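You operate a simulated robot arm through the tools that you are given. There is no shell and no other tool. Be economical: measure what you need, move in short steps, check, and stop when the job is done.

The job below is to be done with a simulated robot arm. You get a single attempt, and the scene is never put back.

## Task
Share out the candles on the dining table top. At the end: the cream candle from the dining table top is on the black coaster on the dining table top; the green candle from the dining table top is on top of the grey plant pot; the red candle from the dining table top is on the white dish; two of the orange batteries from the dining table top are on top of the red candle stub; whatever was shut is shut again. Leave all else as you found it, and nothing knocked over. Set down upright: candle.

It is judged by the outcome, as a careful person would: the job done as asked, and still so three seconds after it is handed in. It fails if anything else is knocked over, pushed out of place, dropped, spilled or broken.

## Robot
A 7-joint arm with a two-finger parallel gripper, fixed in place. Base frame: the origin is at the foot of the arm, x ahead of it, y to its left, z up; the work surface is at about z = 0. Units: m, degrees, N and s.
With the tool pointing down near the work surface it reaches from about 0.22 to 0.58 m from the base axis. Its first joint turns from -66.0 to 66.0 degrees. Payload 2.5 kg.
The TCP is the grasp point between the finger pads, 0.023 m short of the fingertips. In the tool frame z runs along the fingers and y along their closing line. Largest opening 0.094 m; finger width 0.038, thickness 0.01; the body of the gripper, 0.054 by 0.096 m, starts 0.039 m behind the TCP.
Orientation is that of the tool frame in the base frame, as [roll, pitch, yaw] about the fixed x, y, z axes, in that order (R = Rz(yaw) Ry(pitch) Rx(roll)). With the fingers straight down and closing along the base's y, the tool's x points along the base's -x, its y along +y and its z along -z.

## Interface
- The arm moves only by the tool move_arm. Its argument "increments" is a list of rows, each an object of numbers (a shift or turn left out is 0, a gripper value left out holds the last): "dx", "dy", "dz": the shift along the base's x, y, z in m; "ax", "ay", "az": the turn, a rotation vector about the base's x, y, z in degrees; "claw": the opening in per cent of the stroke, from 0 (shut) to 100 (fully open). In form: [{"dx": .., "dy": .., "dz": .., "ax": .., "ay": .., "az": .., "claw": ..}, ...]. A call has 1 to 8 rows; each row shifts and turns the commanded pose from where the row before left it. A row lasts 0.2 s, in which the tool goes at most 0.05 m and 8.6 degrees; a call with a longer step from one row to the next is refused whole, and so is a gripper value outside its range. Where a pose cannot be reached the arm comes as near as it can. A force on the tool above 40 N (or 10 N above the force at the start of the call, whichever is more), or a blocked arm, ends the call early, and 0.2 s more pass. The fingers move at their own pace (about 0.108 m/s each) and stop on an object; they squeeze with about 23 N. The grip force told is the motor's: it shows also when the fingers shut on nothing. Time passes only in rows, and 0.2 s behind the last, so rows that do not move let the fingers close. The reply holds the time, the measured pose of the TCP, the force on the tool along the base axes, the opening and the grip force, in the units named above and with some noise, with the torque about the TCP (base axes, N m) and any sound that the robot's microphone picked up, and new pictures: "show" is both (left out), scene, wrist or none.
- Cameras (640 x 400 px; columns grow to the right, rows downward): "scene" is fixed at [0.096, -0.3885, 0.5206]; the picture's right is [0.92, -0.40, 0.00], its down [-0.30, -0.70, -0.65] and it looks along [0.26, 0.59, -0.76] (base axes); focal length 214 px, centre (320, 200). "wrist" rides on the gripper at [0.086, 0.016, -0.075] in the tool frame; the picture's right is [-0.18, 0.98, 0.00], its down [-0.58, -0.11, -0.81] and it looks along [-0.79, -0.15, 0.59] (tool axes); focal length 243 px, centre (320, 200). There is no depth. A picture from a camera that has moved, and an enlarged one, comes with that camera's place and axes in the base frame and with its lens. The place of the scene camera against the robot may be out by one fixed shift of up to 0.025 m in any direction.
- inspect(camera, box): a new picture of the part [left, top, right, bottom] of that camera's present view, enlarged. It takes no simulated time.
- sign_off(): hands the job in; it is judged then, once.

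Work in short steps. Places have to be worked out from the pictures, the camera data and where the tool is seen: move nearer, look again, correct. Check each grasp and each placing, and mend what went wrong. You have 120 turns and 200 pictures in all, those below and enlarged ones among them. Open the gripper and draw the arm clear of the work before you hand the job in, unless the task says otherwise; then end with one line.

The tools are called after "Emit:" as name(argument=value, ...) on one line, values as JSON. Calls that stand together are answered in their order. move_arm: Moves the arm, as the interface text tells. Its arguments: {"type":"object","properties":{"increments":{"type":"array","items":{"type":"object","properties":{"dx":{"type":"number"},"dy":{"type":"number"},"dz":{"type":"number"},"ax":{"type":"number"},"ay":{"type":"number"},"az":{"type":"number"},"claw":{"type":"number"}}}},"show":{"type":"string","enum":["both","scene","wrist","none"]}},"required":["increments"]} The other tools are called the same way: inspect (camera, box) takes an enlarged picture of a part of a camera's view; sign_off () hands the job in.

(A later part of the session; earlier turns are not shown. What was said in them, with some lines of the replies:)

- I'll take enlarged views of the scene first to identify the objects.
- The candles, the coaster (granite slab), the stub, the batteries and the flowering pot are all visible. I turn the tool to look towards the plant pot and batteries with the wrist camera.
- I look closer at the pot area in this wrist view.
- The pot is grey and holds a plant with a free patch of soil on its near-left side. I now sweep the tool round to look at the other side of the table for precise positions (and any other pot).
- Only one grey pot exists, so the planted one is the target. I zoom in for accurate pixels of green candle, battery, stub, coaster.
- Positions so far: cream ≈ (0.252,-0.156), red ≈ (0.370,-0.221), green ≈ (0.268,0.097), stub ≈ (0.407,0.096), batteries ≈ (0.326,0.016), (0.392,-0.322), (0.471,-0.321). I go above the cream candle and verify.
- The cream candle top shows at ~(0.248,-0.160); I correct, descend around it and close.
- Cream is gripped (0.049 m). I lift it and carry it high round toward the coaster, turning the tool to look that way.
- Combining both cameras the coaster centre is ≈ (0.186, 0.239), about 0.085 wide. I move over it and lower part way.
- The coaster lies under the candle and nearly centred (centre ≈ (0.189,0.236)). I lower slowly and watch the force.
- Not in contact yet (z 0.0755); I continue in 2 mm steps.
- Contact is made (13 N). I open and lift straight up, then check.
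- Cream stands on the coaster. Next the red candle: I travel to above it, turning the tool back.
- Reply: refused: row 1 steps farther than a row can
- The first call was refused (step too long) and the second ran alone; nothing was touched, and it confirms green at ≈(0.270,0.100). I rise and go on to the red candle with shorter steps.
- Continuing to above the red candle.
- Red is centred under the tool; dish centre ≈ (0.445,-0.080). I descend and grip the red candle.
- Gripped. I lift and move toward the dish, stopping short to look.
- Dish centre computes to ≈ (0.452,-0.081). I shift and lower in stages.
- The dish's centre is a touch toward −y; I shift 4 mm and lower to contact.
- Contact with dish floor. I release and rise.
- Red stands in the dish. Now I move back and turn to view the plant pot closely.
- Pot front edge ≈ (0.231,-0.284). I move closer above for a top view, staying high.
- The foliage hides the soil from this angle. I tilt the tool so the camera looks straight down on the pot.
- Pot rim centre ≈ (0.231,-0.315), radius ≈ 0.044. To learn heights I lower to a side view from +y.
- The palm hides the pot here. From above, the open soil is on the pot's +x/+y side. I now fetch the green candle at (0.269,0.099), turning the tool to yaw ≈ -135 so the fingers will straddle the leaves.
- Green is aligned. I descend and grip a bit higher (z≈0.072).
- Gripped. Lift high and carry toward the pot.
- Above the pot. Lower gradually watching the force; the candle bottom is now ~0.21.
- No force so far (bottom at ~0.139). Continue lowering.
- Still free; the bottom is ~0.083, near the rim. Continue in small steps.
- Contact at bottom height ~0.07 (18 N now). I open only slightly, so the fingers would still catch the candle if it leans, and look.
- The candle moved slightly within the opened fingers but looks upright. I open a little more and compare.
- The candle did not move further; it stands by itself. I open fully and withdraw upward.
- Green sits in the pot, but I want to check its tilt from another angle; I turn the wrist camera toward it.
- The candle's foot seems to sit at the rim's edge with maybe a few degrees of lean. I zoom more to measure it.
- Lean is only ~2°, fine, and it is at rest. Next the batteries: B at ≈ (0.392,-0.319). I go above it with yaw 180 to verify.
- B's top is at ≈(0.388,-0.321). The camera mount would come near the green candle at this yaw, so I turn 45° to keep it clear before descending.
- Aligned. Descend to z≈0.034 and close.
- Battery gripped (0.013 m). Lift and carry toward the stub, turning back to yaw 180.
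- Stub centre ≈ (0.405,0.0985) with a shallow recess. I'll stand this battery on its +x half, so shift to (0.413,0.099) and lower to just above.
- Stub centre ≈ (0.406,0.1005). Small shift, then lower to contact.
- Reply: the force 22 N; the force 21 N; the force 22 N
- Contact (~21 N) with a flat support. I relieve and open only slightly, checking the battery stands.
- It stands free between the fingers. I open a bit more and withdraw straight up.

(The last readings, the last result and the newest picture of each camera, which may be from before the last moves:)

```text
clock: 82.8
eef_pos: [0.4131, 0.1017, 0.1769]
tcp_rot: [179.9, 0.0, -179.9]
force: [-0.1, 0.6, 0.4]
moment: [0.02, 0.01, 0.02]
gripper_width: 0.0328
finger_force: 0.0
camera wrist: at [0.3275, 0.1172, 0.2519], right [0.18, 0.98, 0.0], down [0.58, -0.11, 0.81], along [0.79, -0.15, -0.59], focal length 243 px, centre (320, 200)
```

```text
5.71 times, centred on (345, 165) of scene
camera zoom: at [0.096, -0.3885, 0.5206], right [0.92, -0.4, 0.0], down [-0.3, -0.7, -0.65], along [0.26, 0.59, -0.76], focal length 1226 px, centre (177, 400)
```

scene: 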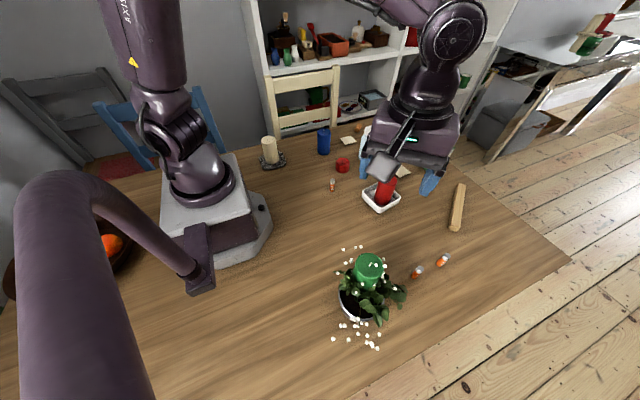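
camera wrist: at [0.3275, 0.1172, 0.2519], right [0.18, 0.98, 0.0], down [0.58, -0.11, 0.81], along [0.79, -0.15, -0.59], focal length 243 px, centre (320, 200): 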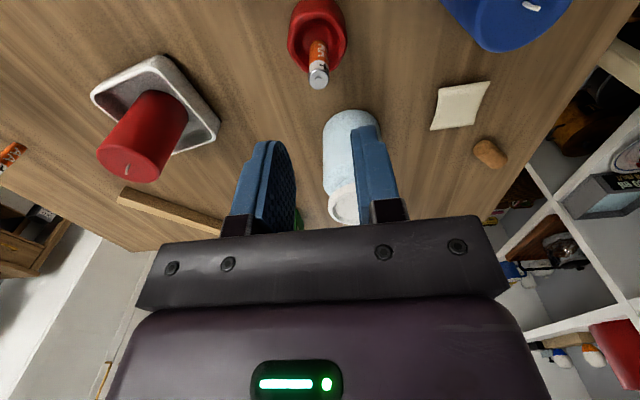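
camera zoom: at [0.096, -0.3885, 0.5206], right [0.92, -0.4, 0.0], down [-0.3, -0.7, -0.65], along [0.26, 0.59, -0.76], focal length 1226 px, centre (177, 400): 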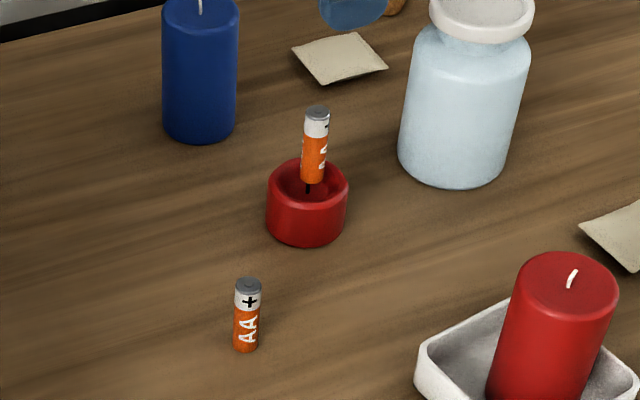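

The first battery stands upright in the recess at (0.412,0.100). Now battery A at (0.326,0.016); I'll grip it with the pads offset 11 mm toward −x so they will clear the first battery at placement.

Emit:
move_arm(increments=[{"dx": -0.033, "dy": -0.028, "claw": 55}, {"dx": -0.033, "dy": -0.028}, {"dx": -0.032, "dy": -0.03}, {"dz": -0.03}, {}], show="wrist")

Emit:
inspect(camera="wrist", box=[250, 20, 390, 160])

```text
clock: 84.0
eef_pos: [0.3168, 0.015, 0.146]
tcp_rot: [-180.0, 0.1, -179.9]
force: [0.4, 0.2, -1.2]
moment: [0.02, 0.02, 0.02]
gripper_width: 0.0516
finger_force: 0.0
camera wrist: at [0.2298, 0.0302, 0.2216], right [0.18, 0.98, 0.0], down [0.58, -0.11, 0.81], along [0.79, -0.15, -0.59], focal length 243 px, centre (320, 200)
```

wrist: 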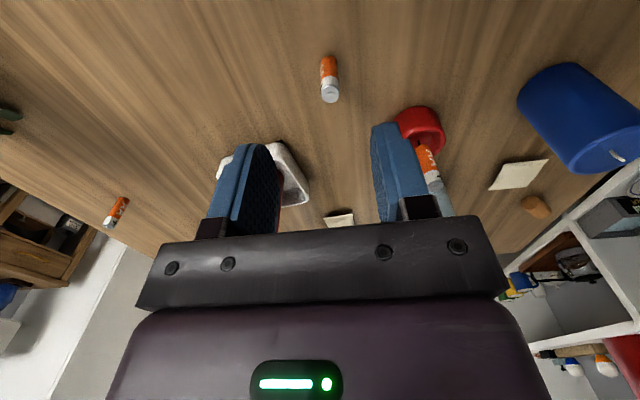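

```text
2.86 times, centred on (320, 90) of wrist
camera zoom: at [0.2298, 0.0302, 0.2216], right [0.18, 0.98, 0.0], down [0.58, -0.11, 0.81], along [0.79, -0.15, -0.59], focal length 693 px, centre (320, 514)
```

zoom: 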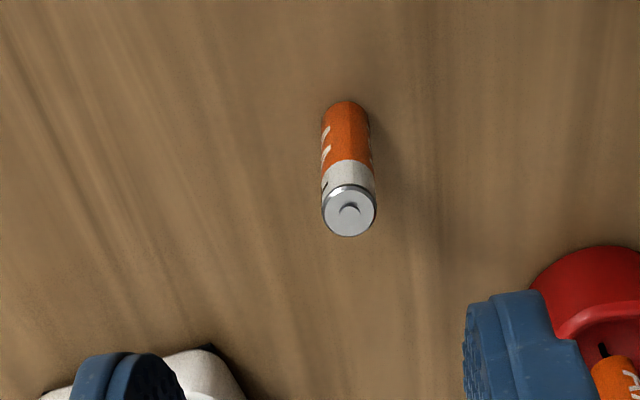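

Battery A at ≈(0.329,0.019). I correct by 2–3 mm, descend and close.

Emit:
move_arm(increments=[{"dx": 0.002, "dy": 0.003}, {"dz": -0.04}, {"dz": -0.04}, {"dz": -0.029}, {"claw": 0}, {"claw": 0}, {"claw": 0}, {"claw": 0}], show="wrist")

Emit:
inspect(camera="wrist", box=[250, 80, 390, 220])

```text
clock: 85.8
eef_pos: [0.3185, 0.0182, 0.0379]
tcp_rot: [180.0, 0.1, -179.9]
force: [0.1, -0.7, -0.4]
moment: [0.03, -0.02, 0.02]
gripper_width: 0.0132
finger_force: 23.0
camera wrist: at [0.2319, 0.034, 0.1131], right [0.18, 0.98, 0.0], down [0.58, -0.11, 0.81], along [0.79, -0.15, -0.59], focal length 243 px, centre (320, 200)
```

wrist: 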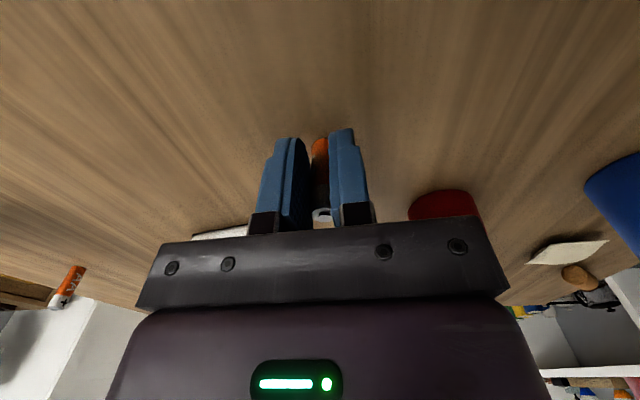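

```text
2.86 times, centred on (320, 150) of wrist
camera zoom: at [0.2319, 0.034, 0.1131], right [0.18, 0.98, 0.0], down [0.58, -0.11, 0.81], along [0.79, -0.15, -0.59], focal length 693 px, centre (320, 343)
```

zoom: 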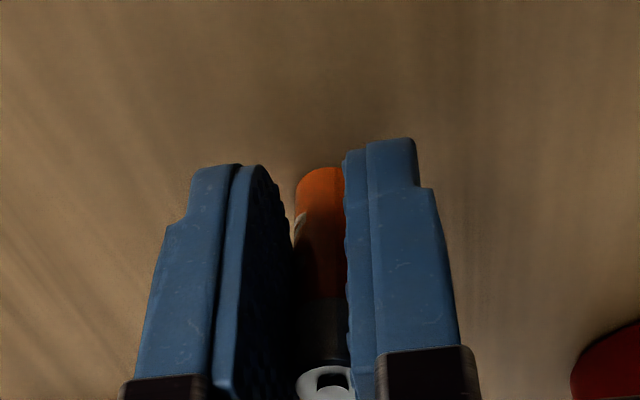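

Gripped. Lift and bring it above the stub's −x half.

Emit:
move_arm(increments=[{"dz": 0.045}, {"dz": 0.045}, {"dz": 0.035}, {"dx": 0.02, "dy": 0.04}, {"dx": 0.02, "dy": 0.04}, {"dx": 0.024, "dy": 0.002}, {}], show="wrist")

Emit:
inspect(camera="wrist", box=[250, 20, 390, 230])

```text
clock: 87.4
eef_pos: [0.3831, 0.0998, 0.1638]
tcp_rot: [-179.9, 0.1, -179.8]
force: [0.3, -0.1, -0.4]
moment: [0.0, 0.01, -0.04]
gripper_width: 0.0132
finger_force: 23.6
camera wrist: at [0.2959, 0.116, 0.2383], right [0.18, 0.98, 0.0], down [0.58, -0.11, 0.81], along [0.79, -0.15, -0.59], focal length 243 px, centre (320, 200)
```

wrist: 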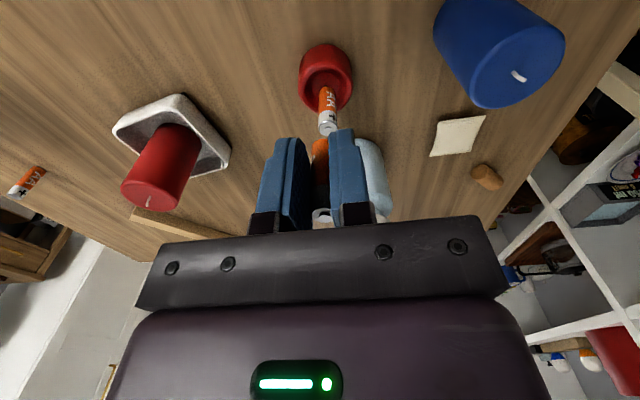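

```text
1.90 times, centred on (320, 125) of wrist
camera zoom: at [0.2959, 0.116, 0.2383], right [0.18, 0.98, 0.0], down [0.58, -0.11, 0.81], along [0.79, -0.15, -0.59], focal length 462 px, centre (320, 343)
```

zoom: 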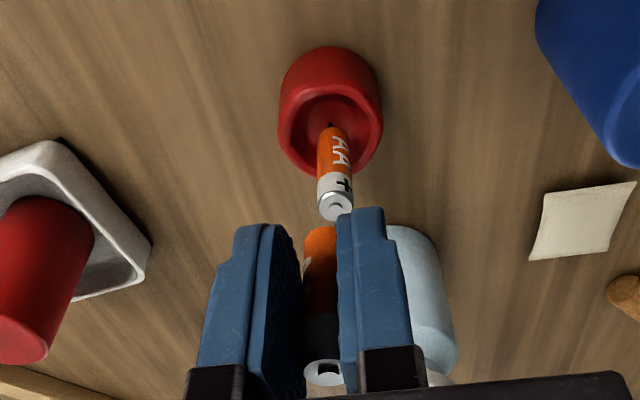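

Battery 1 at x≈0.4115, held battery at ≈0.393. I shift +2 mm and lower alongside in stages.

Emit:
move_arm(increments=[{"dx": 0.002, "dy": 0.001}, {"dz": -0.03}, {}], show="wrist")

Emit:
inspect(camera="wrist", box=[250, 40, 390, 240])

Emit:
inspect(camera="scene", box=[310, 110, 390, 190])

```text
clock: 88.2
eef_pos: [0.384, 0.1015, 0.1341]
tcp_rot: [-179.9, 0.0, -179.9]
force: [0.2, 0.0, 0.3]
moment: [-0.02, 0.04, 0.02]
gripper_width: 0.013
finger_force: 23.2
camera wrist: at [0.2972, 0.1166, 0.2081], right [0.18, 0.98, 0.0], down [0.58, -0.11, 0.81], along [0.79, -0.15, -0.59], focal length 243 px, centre (320, 200)
```

wrist: 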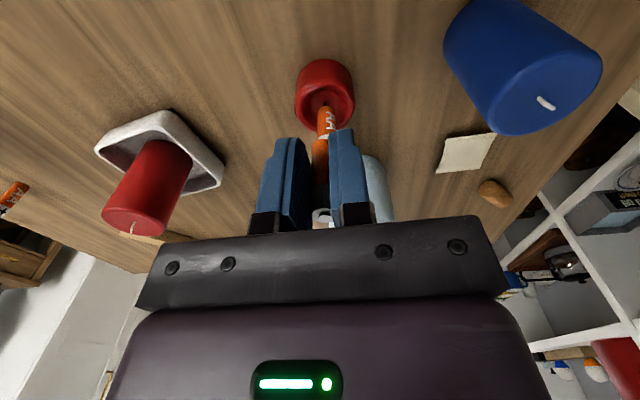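

```text
2.00 times, centred on (320, 140) of wrist
camera zoom: at [0.2972, 0.1166, 0.2081], right [0.18, 0.98, 0.0], down [0.58, -0.11, 0.81], along [0.79, -0.15, -0.59], focal length 485 px, centre (320, 320)
```

zoom: 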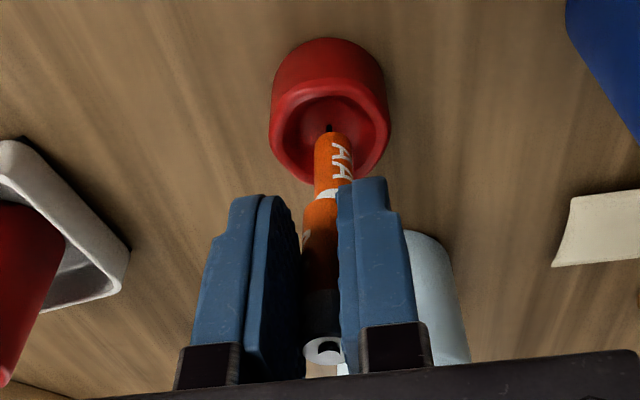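

```text
5.00 times, centred on (350, 150) of scene
camera zoom: at [0.096, -0.3885, 0.5206], right [0.92, -0.4, 0.0], down [-0.3, -0.7, -0.65], along [0.26, 0.59, -0.76], focal length 1072 px, centre (170, 450)
```

zoom: 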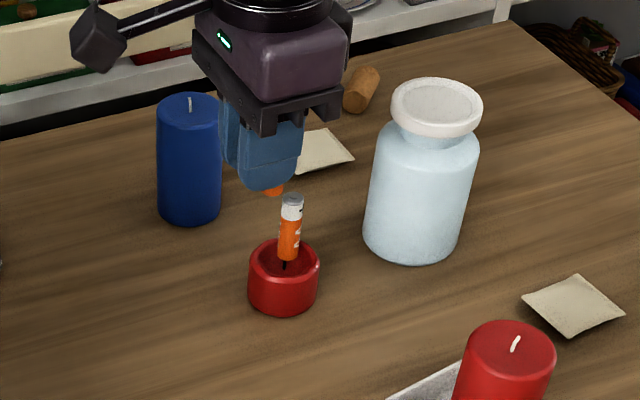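

Clearance looks right (≈3–5 mm). Lower beside battery 1.

Emit:
move_arm(increments=[{"dz": -0.012}, {"dz": -0.012}, {"dz": -0.012}, {}], show="wrist")

Emit:
inspect(camera="scene", box=[310, 130, 380, 200])

Emit:
inspect(camera="wrist", box=[250, 40, 390, 240])

```text
clock: 89.2
eef_pos: [0.3841, 0.101, 0.0967]
tcp_rot: [180.0, 0.0, -179.9]
force: [-0.4, -1.6, -0.3]
moment: [-0.01, 0.0, 0.02]
gripper_width: 0.013
finger_force: 23.2
camera wrist: at [0.2976, 0.1169, 0.172], right [0.18, 0.98, 0.0], down [0.58, -0.11, 0.81], along [0.79, -0.15, -0.59], focal length 243 px, centre (320, 200)
```

wrist: 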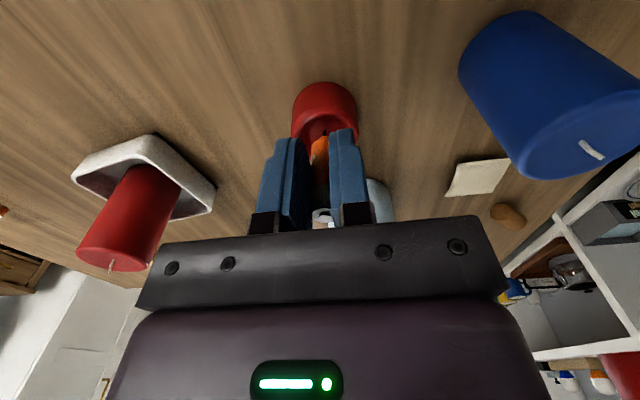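

```text
5.71 times, centred on (345, 165) of scene
camera zoom: at [0.096, -0.3885, 0.5206], right [0.92, -0.4, 0.0], down [-0.3, -0.7, -0.65], along [0.26, 0.59, -0.76], focal length 1226 px, centre (177, 400)
```

zoom: 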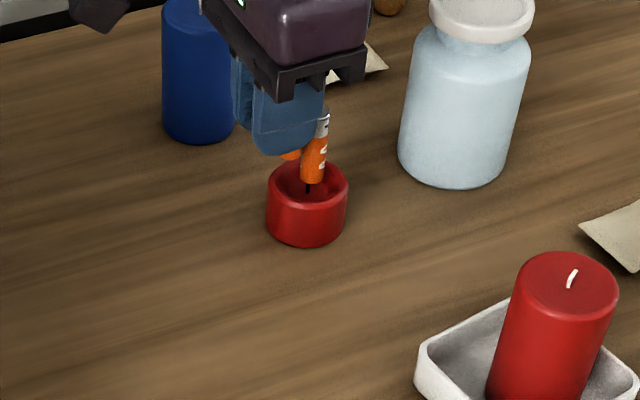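

```text
2.00 times, centred on (320, 140) of wrist
camera zoom: at [0.2976, 0.1169, 0.172], right [0.18, 0.98, 0.0], down [0.58, -0.11, 0.81], along [0.79, -0.15, -0.59], focal length 485 px, centre (320, 320)
```

zoom: 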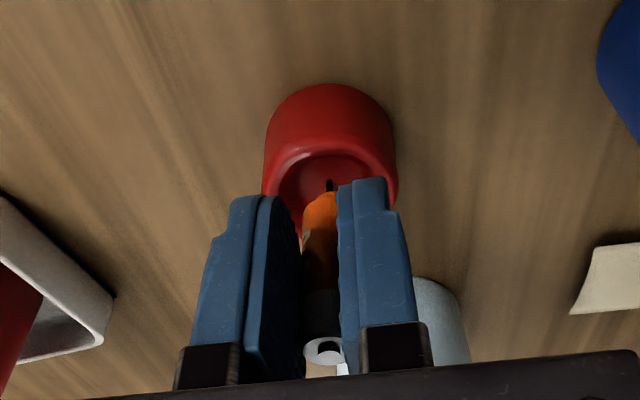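

No contact; battery 1 undisturbed. Continue down to contact.

Emit:
move_arm(increments=[{"dx": 0.001, "dz": -0.01}, {"dz": -0.008}, {}], show="wrist")

Emit:
move_arm(increments=[{"dz": -0.003}, {}], show="none")

Emit:
inspect(camera="scene", box=[310, 130, 380, 200])

Emit:
inspect(camera="wrist", box=[250, 40, 390, 240])

```text
clock: 90.0
eef_pos: [0.3858, 0.1011, 0.0795]
tcp_rot: [179.9, 0.0, -179.9]
force: [0.7, -0.1, -0.2]
moment: [0.04, 0.0, 0.01]
gripper_width: 0.0132
finger_force: 22.9
camera wrist: at [0.2989, 0.1167, 0.1538], right [0.18, 0.98, 0.0], down [0.58, -0.11, 0.81], along [0.79, -0.15, -0.59], focal length 243 px, centre (320, 200)
```

wrist: 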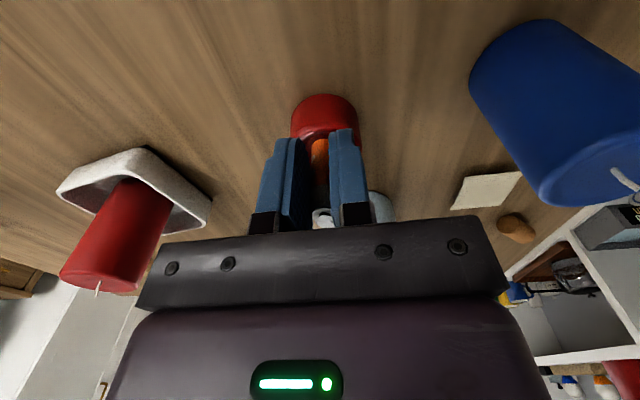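

```text
clock: 90.6
eef_pos: [0.3847, 0.1014, 0.0757]
tcp_rot: [180.0, -0.1, -179.8]
force: [0.7, 1.1, 0.3]
moment: [-0.01, 0.0, 0.02]
gripper_width: 0.0129
finger_force: 22.9
```

```text
5.71 times, centred on (345, 165) of scene
camera zoom: at [0.096, -0.3885, 0.5206], right [0.92, -0.4, 0.0], down [-0.3, -0.7, -0.65], along [0.26, 0.59, -0.76], focal length 1226 px, centre (177, 400)
```

zoom: 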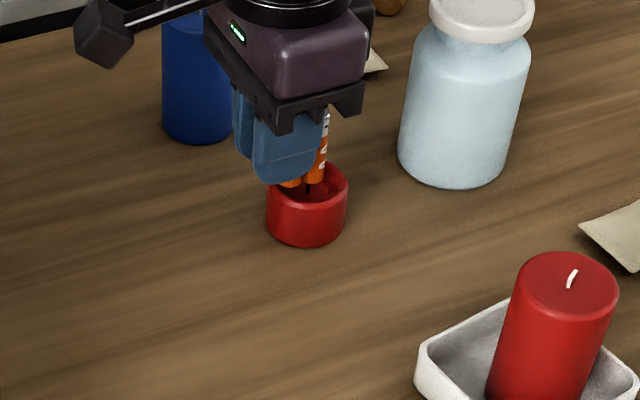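

```text
2.00 times, centred on (320, 140) of wrist
camera zoom: at [0.2989, 0.1166, 0.1507], right [0.18, 0.98, 0.0], down [0.58, -0.11, 0.81], along [0.79, -0.15, -0.59], focal length 485 px, centre (320, 320)
```

zoom: 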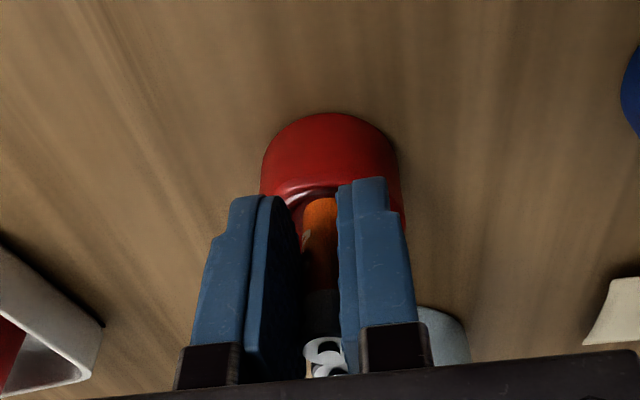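

Continue in 2 mm steps.

Emit:
move_arm(increments=[{"dz": -0.002}, {}], show="none")

Emit:
move_arm(increments=[{"dz": -0.002}, {}], show="none")

```text
clock: 91.2
eef_pos: [0.3854, 0.1007, 0.0751]
tcp_rot: [-180.0, 0.0, -179.9]
force: [-0.6, -0.6, 3.3]
moment: [0.02, 0.01, -0.04]
gripper_width: 0.0134
finger_force: 23.2
```

```text
clock: 91.8
eef_pos: [0.3853, 0.102, 0.0733]
tcp_rot: [179.8, 0.1, -179.9]
force: [-3.9, -0.6, 21.7]
moment: [-0.02, -0.16, -0.02]
gripper_width: 0.0131
finger_force: 23.5
```

Contact. I relieve and open slightly, then check.

Emit:
move_arm(increments=[{"dz": 0.001}, {"claw": 20}, {"claw": 20}, {"claw": 20}, {}], show="wrist")

Emit:
inspect(camera="wrist", box=[250, 40, 390, 240])

Emit:
inspect(camera="scene", box=[310, 130, 380, 200])

```text
clock: 93.0
eef_pos: [0.3857, 0.1014, 0.0735]
tcp_rot: [-180.0, 0.1, -179.9]
force: [-0.1, 0.2, -1.1]
moment: [-0.02, 0.0, -0.01]
gripper_width: 0.0189
finger_force: 0.0
camera wrist: at [0.2985, 0.1165, 0.1474], right [0.18, 0.98, 0.0], down [0.58, -0.11, 0.81], along [0.79, -0.15, -0.59], focal length 243 px, centre (320, 200)
```

wrist: 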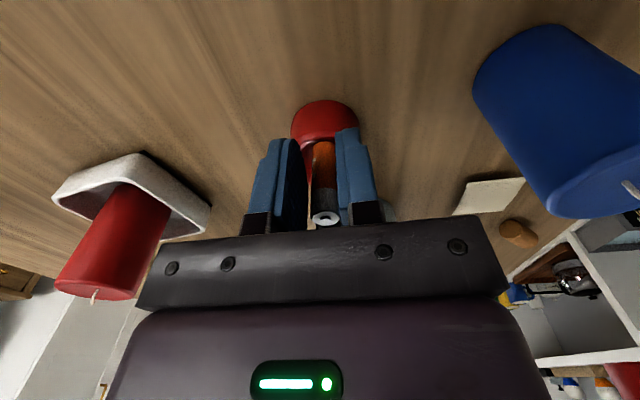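

```text
2.00 times, centred on (320, 140) of wrist
camera zoom: at [0.2985, 0.1165, 0.1474], right [0.18, 0.98, 0.0], down [0.58, -0.11, 0.81], along [0.79, -0.15, -0.59], focal length 485 px, centre (320, 320)
```

zoom: 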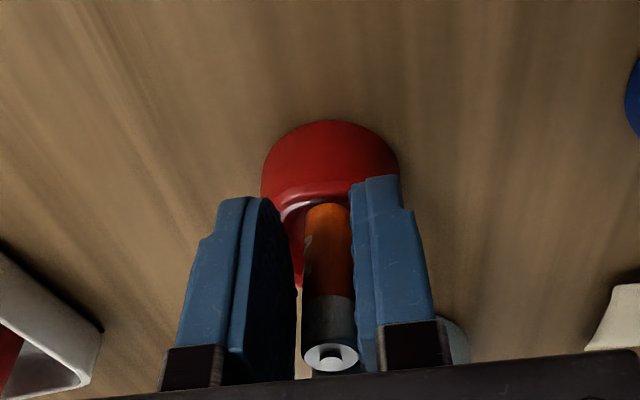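

```text
5.71 times, centred on (345, 165) of scene
camera zoom: at [0.096, -0.3885, 0.5206], right [0.92, -0.4, 0.0], down [-0.3, -0.7, -0.65], along [0.26, 0.59, -0.76], focal length 1226 px, centre (177, 400)
```

zoom: 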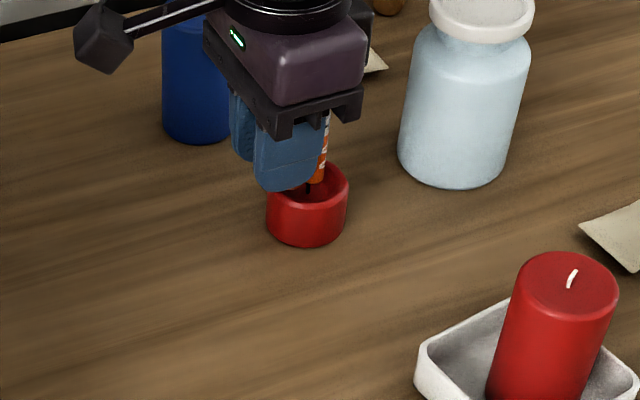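

It stands free. Open a little more and withdraw straight up.

Emit:
move_arm(increments=[{"claw": 33}, {"claw": 33}, {"dz": 0.015}, {"dz": 0.02}, {"dz": 0.03}, {"dz": 0.045}], show="wrist")

Emit:
inspect(camera="wrist", box=[250, 0, 390, 140])

Emit:
inspect(camera="scene", box=[310, 130, 380, 200])

```text
clock: 94.4
eef_pos: [0.385, 0.102, 0.183]
tcp_rot: [179.9, 0.0, -179.9]
force: [-0.9, -0.4, 0.2]
moment: [0.0, 0.03, -0.02]
gripper_width: 0.0313
finger_force: 0.0
camera wrist: at [0.2994, 0.1172, 0.2574], right [0.18, 0.98, 0.0], down [0.58, -0.11, 0.81], along [0.79, -0.15, -0.59], focal length 243 px, centre (320, 200)
```

wrist: 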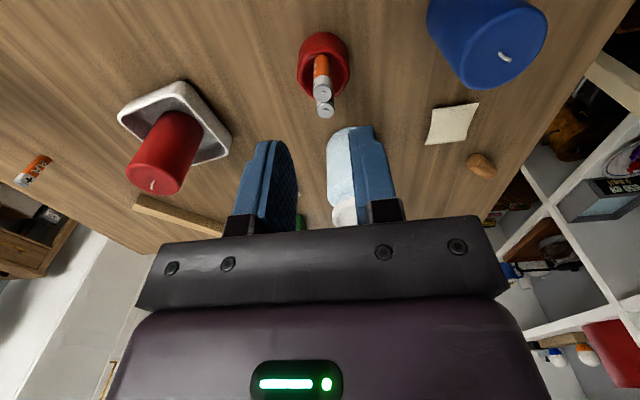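

```text
2.86 times, centred on (320, 70) of wrist
camera zoom: at [0.2994, 0.1172, 0.2574], right [0.18, 0.98, 0.0], down [0.58, -0.11, 0.81], along [0.79, -0.15, -0.59], focal length 693 px, centre (320, 571)
```

zoom: 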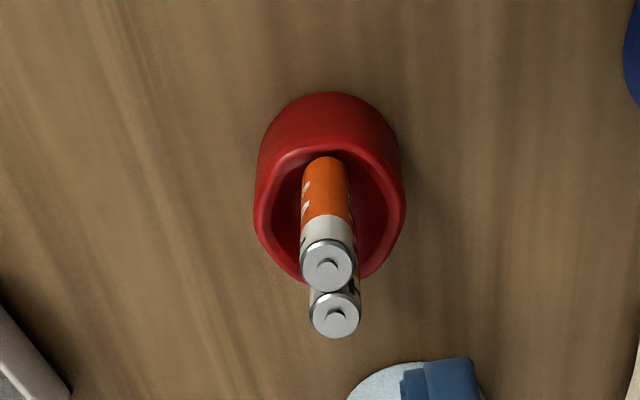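

```text
5.71 times, centred on (345, 165) of scene
camera zoom: at [0.096, -0.3885, 0.5206], right [0.92, -0.4, 0.0], down [-0.3, -0.7, -0.65], along [0.26, 0.59, -0.76], focal length 1226 px, centre (177, 400)
```

zoom: 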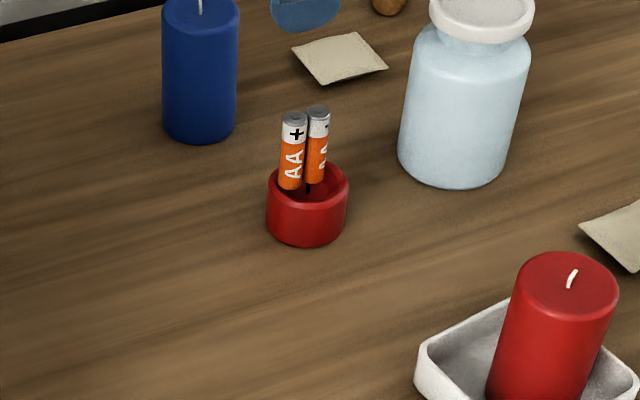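

Both batteries stand on the stub. I draw the arm up and clear, open the gripper, and make a final check.

Emit:
move_arm(increments=[{"dz": 0.045}, {"dz": 0.045}, {"dz": 0.04, "claw": 100}, {"dy": -0.04, "claw": 100}, {"dy": -0.04}, {"dy": -0.04, "dx": -0.02}, {"dx": -0.02}, {}], show="both")

Emit:
inspect(camera="scene", box=[310, 220, 440, 350])

Emit:
inspect(camera="scene", box=[240, 110, 400, 220])

```text
clock: 96.2
eef_pos: [0.3452, -0.0195, 0.3134]
tcp_rot: [180.0, 0.0, -179.9]
force: [0.5, -0.5, -0.1]
moment: [0.0, -0.02, 0.02]
gripper_width: 0.0943
finger_force: 0.1
camera wrist: at [0.2585, -0.0036, 0.3878], right [0.18, 0.98, 0.0], down [0.58, -0.11, 0.81], along [0.79, -0.15, -0.59], focal length 243 px, centre (320, 200)
```

scene: 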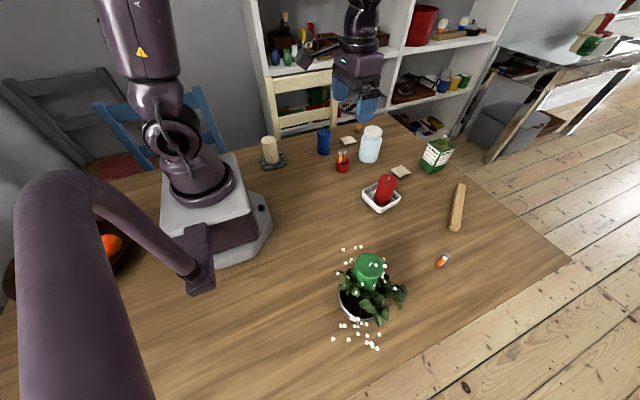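
wrist: 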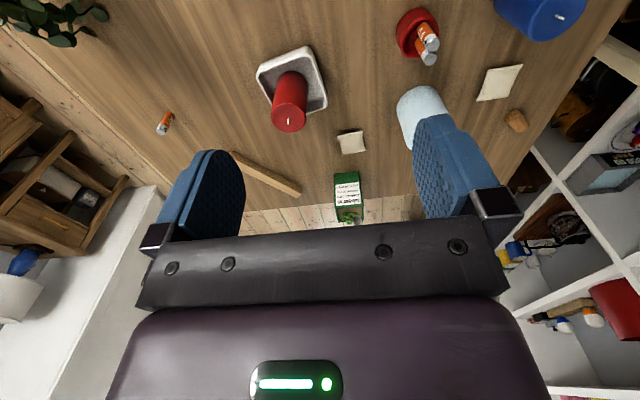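

```text
3.08 times, centred on (375, 285) of scene
camera zoom: at [0.096, -0.3885, 0.5206], right [0.92, -0.4, 0.0], down [-0.3, -0.7, -0.65], along [0.26, 0.59, -0.76], focal length 660 px, centre (151, -62)
```

zoom: 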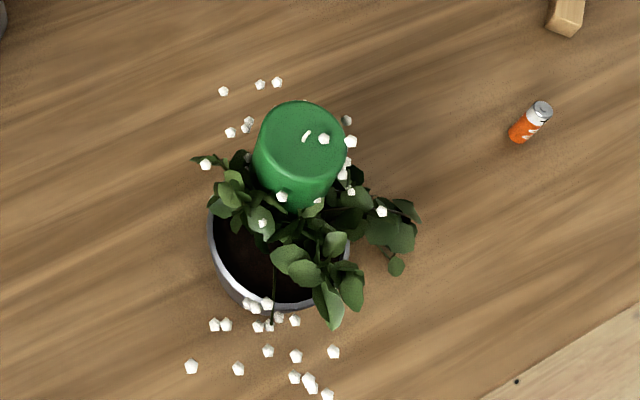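

```text
3.64 times, centred on (320, 165) of scene
camera zoom: at [0.096, -0.3885, 0.5206], right [0.92, -0.4, 0.0], down [-0.3, -0.7, -0.65], along [0.26, 0.59, -0.76], focal length 780 px, centre (320, 327)
```

zoom: 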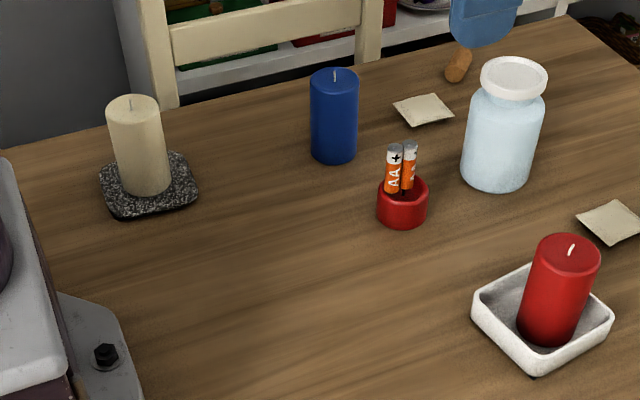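

Everything is in place and at rest: cream on the coaster, green in the pot, red in the dish, two batteries on the stub, and nothing else disturbed. I hand it in.

Emit:
sign_off()

```text
The job is handed in.
```

The job is done and handed in: the cream candle is on the black coaster, the green candle is on the grey plant pot with a slight lean of about 2°, the red candle is in the white dish, and two orange batteries stand on the red candle stub. I saw nothing knocked over or moved, nothing needed opening, and the arm is clear with the gripper open.
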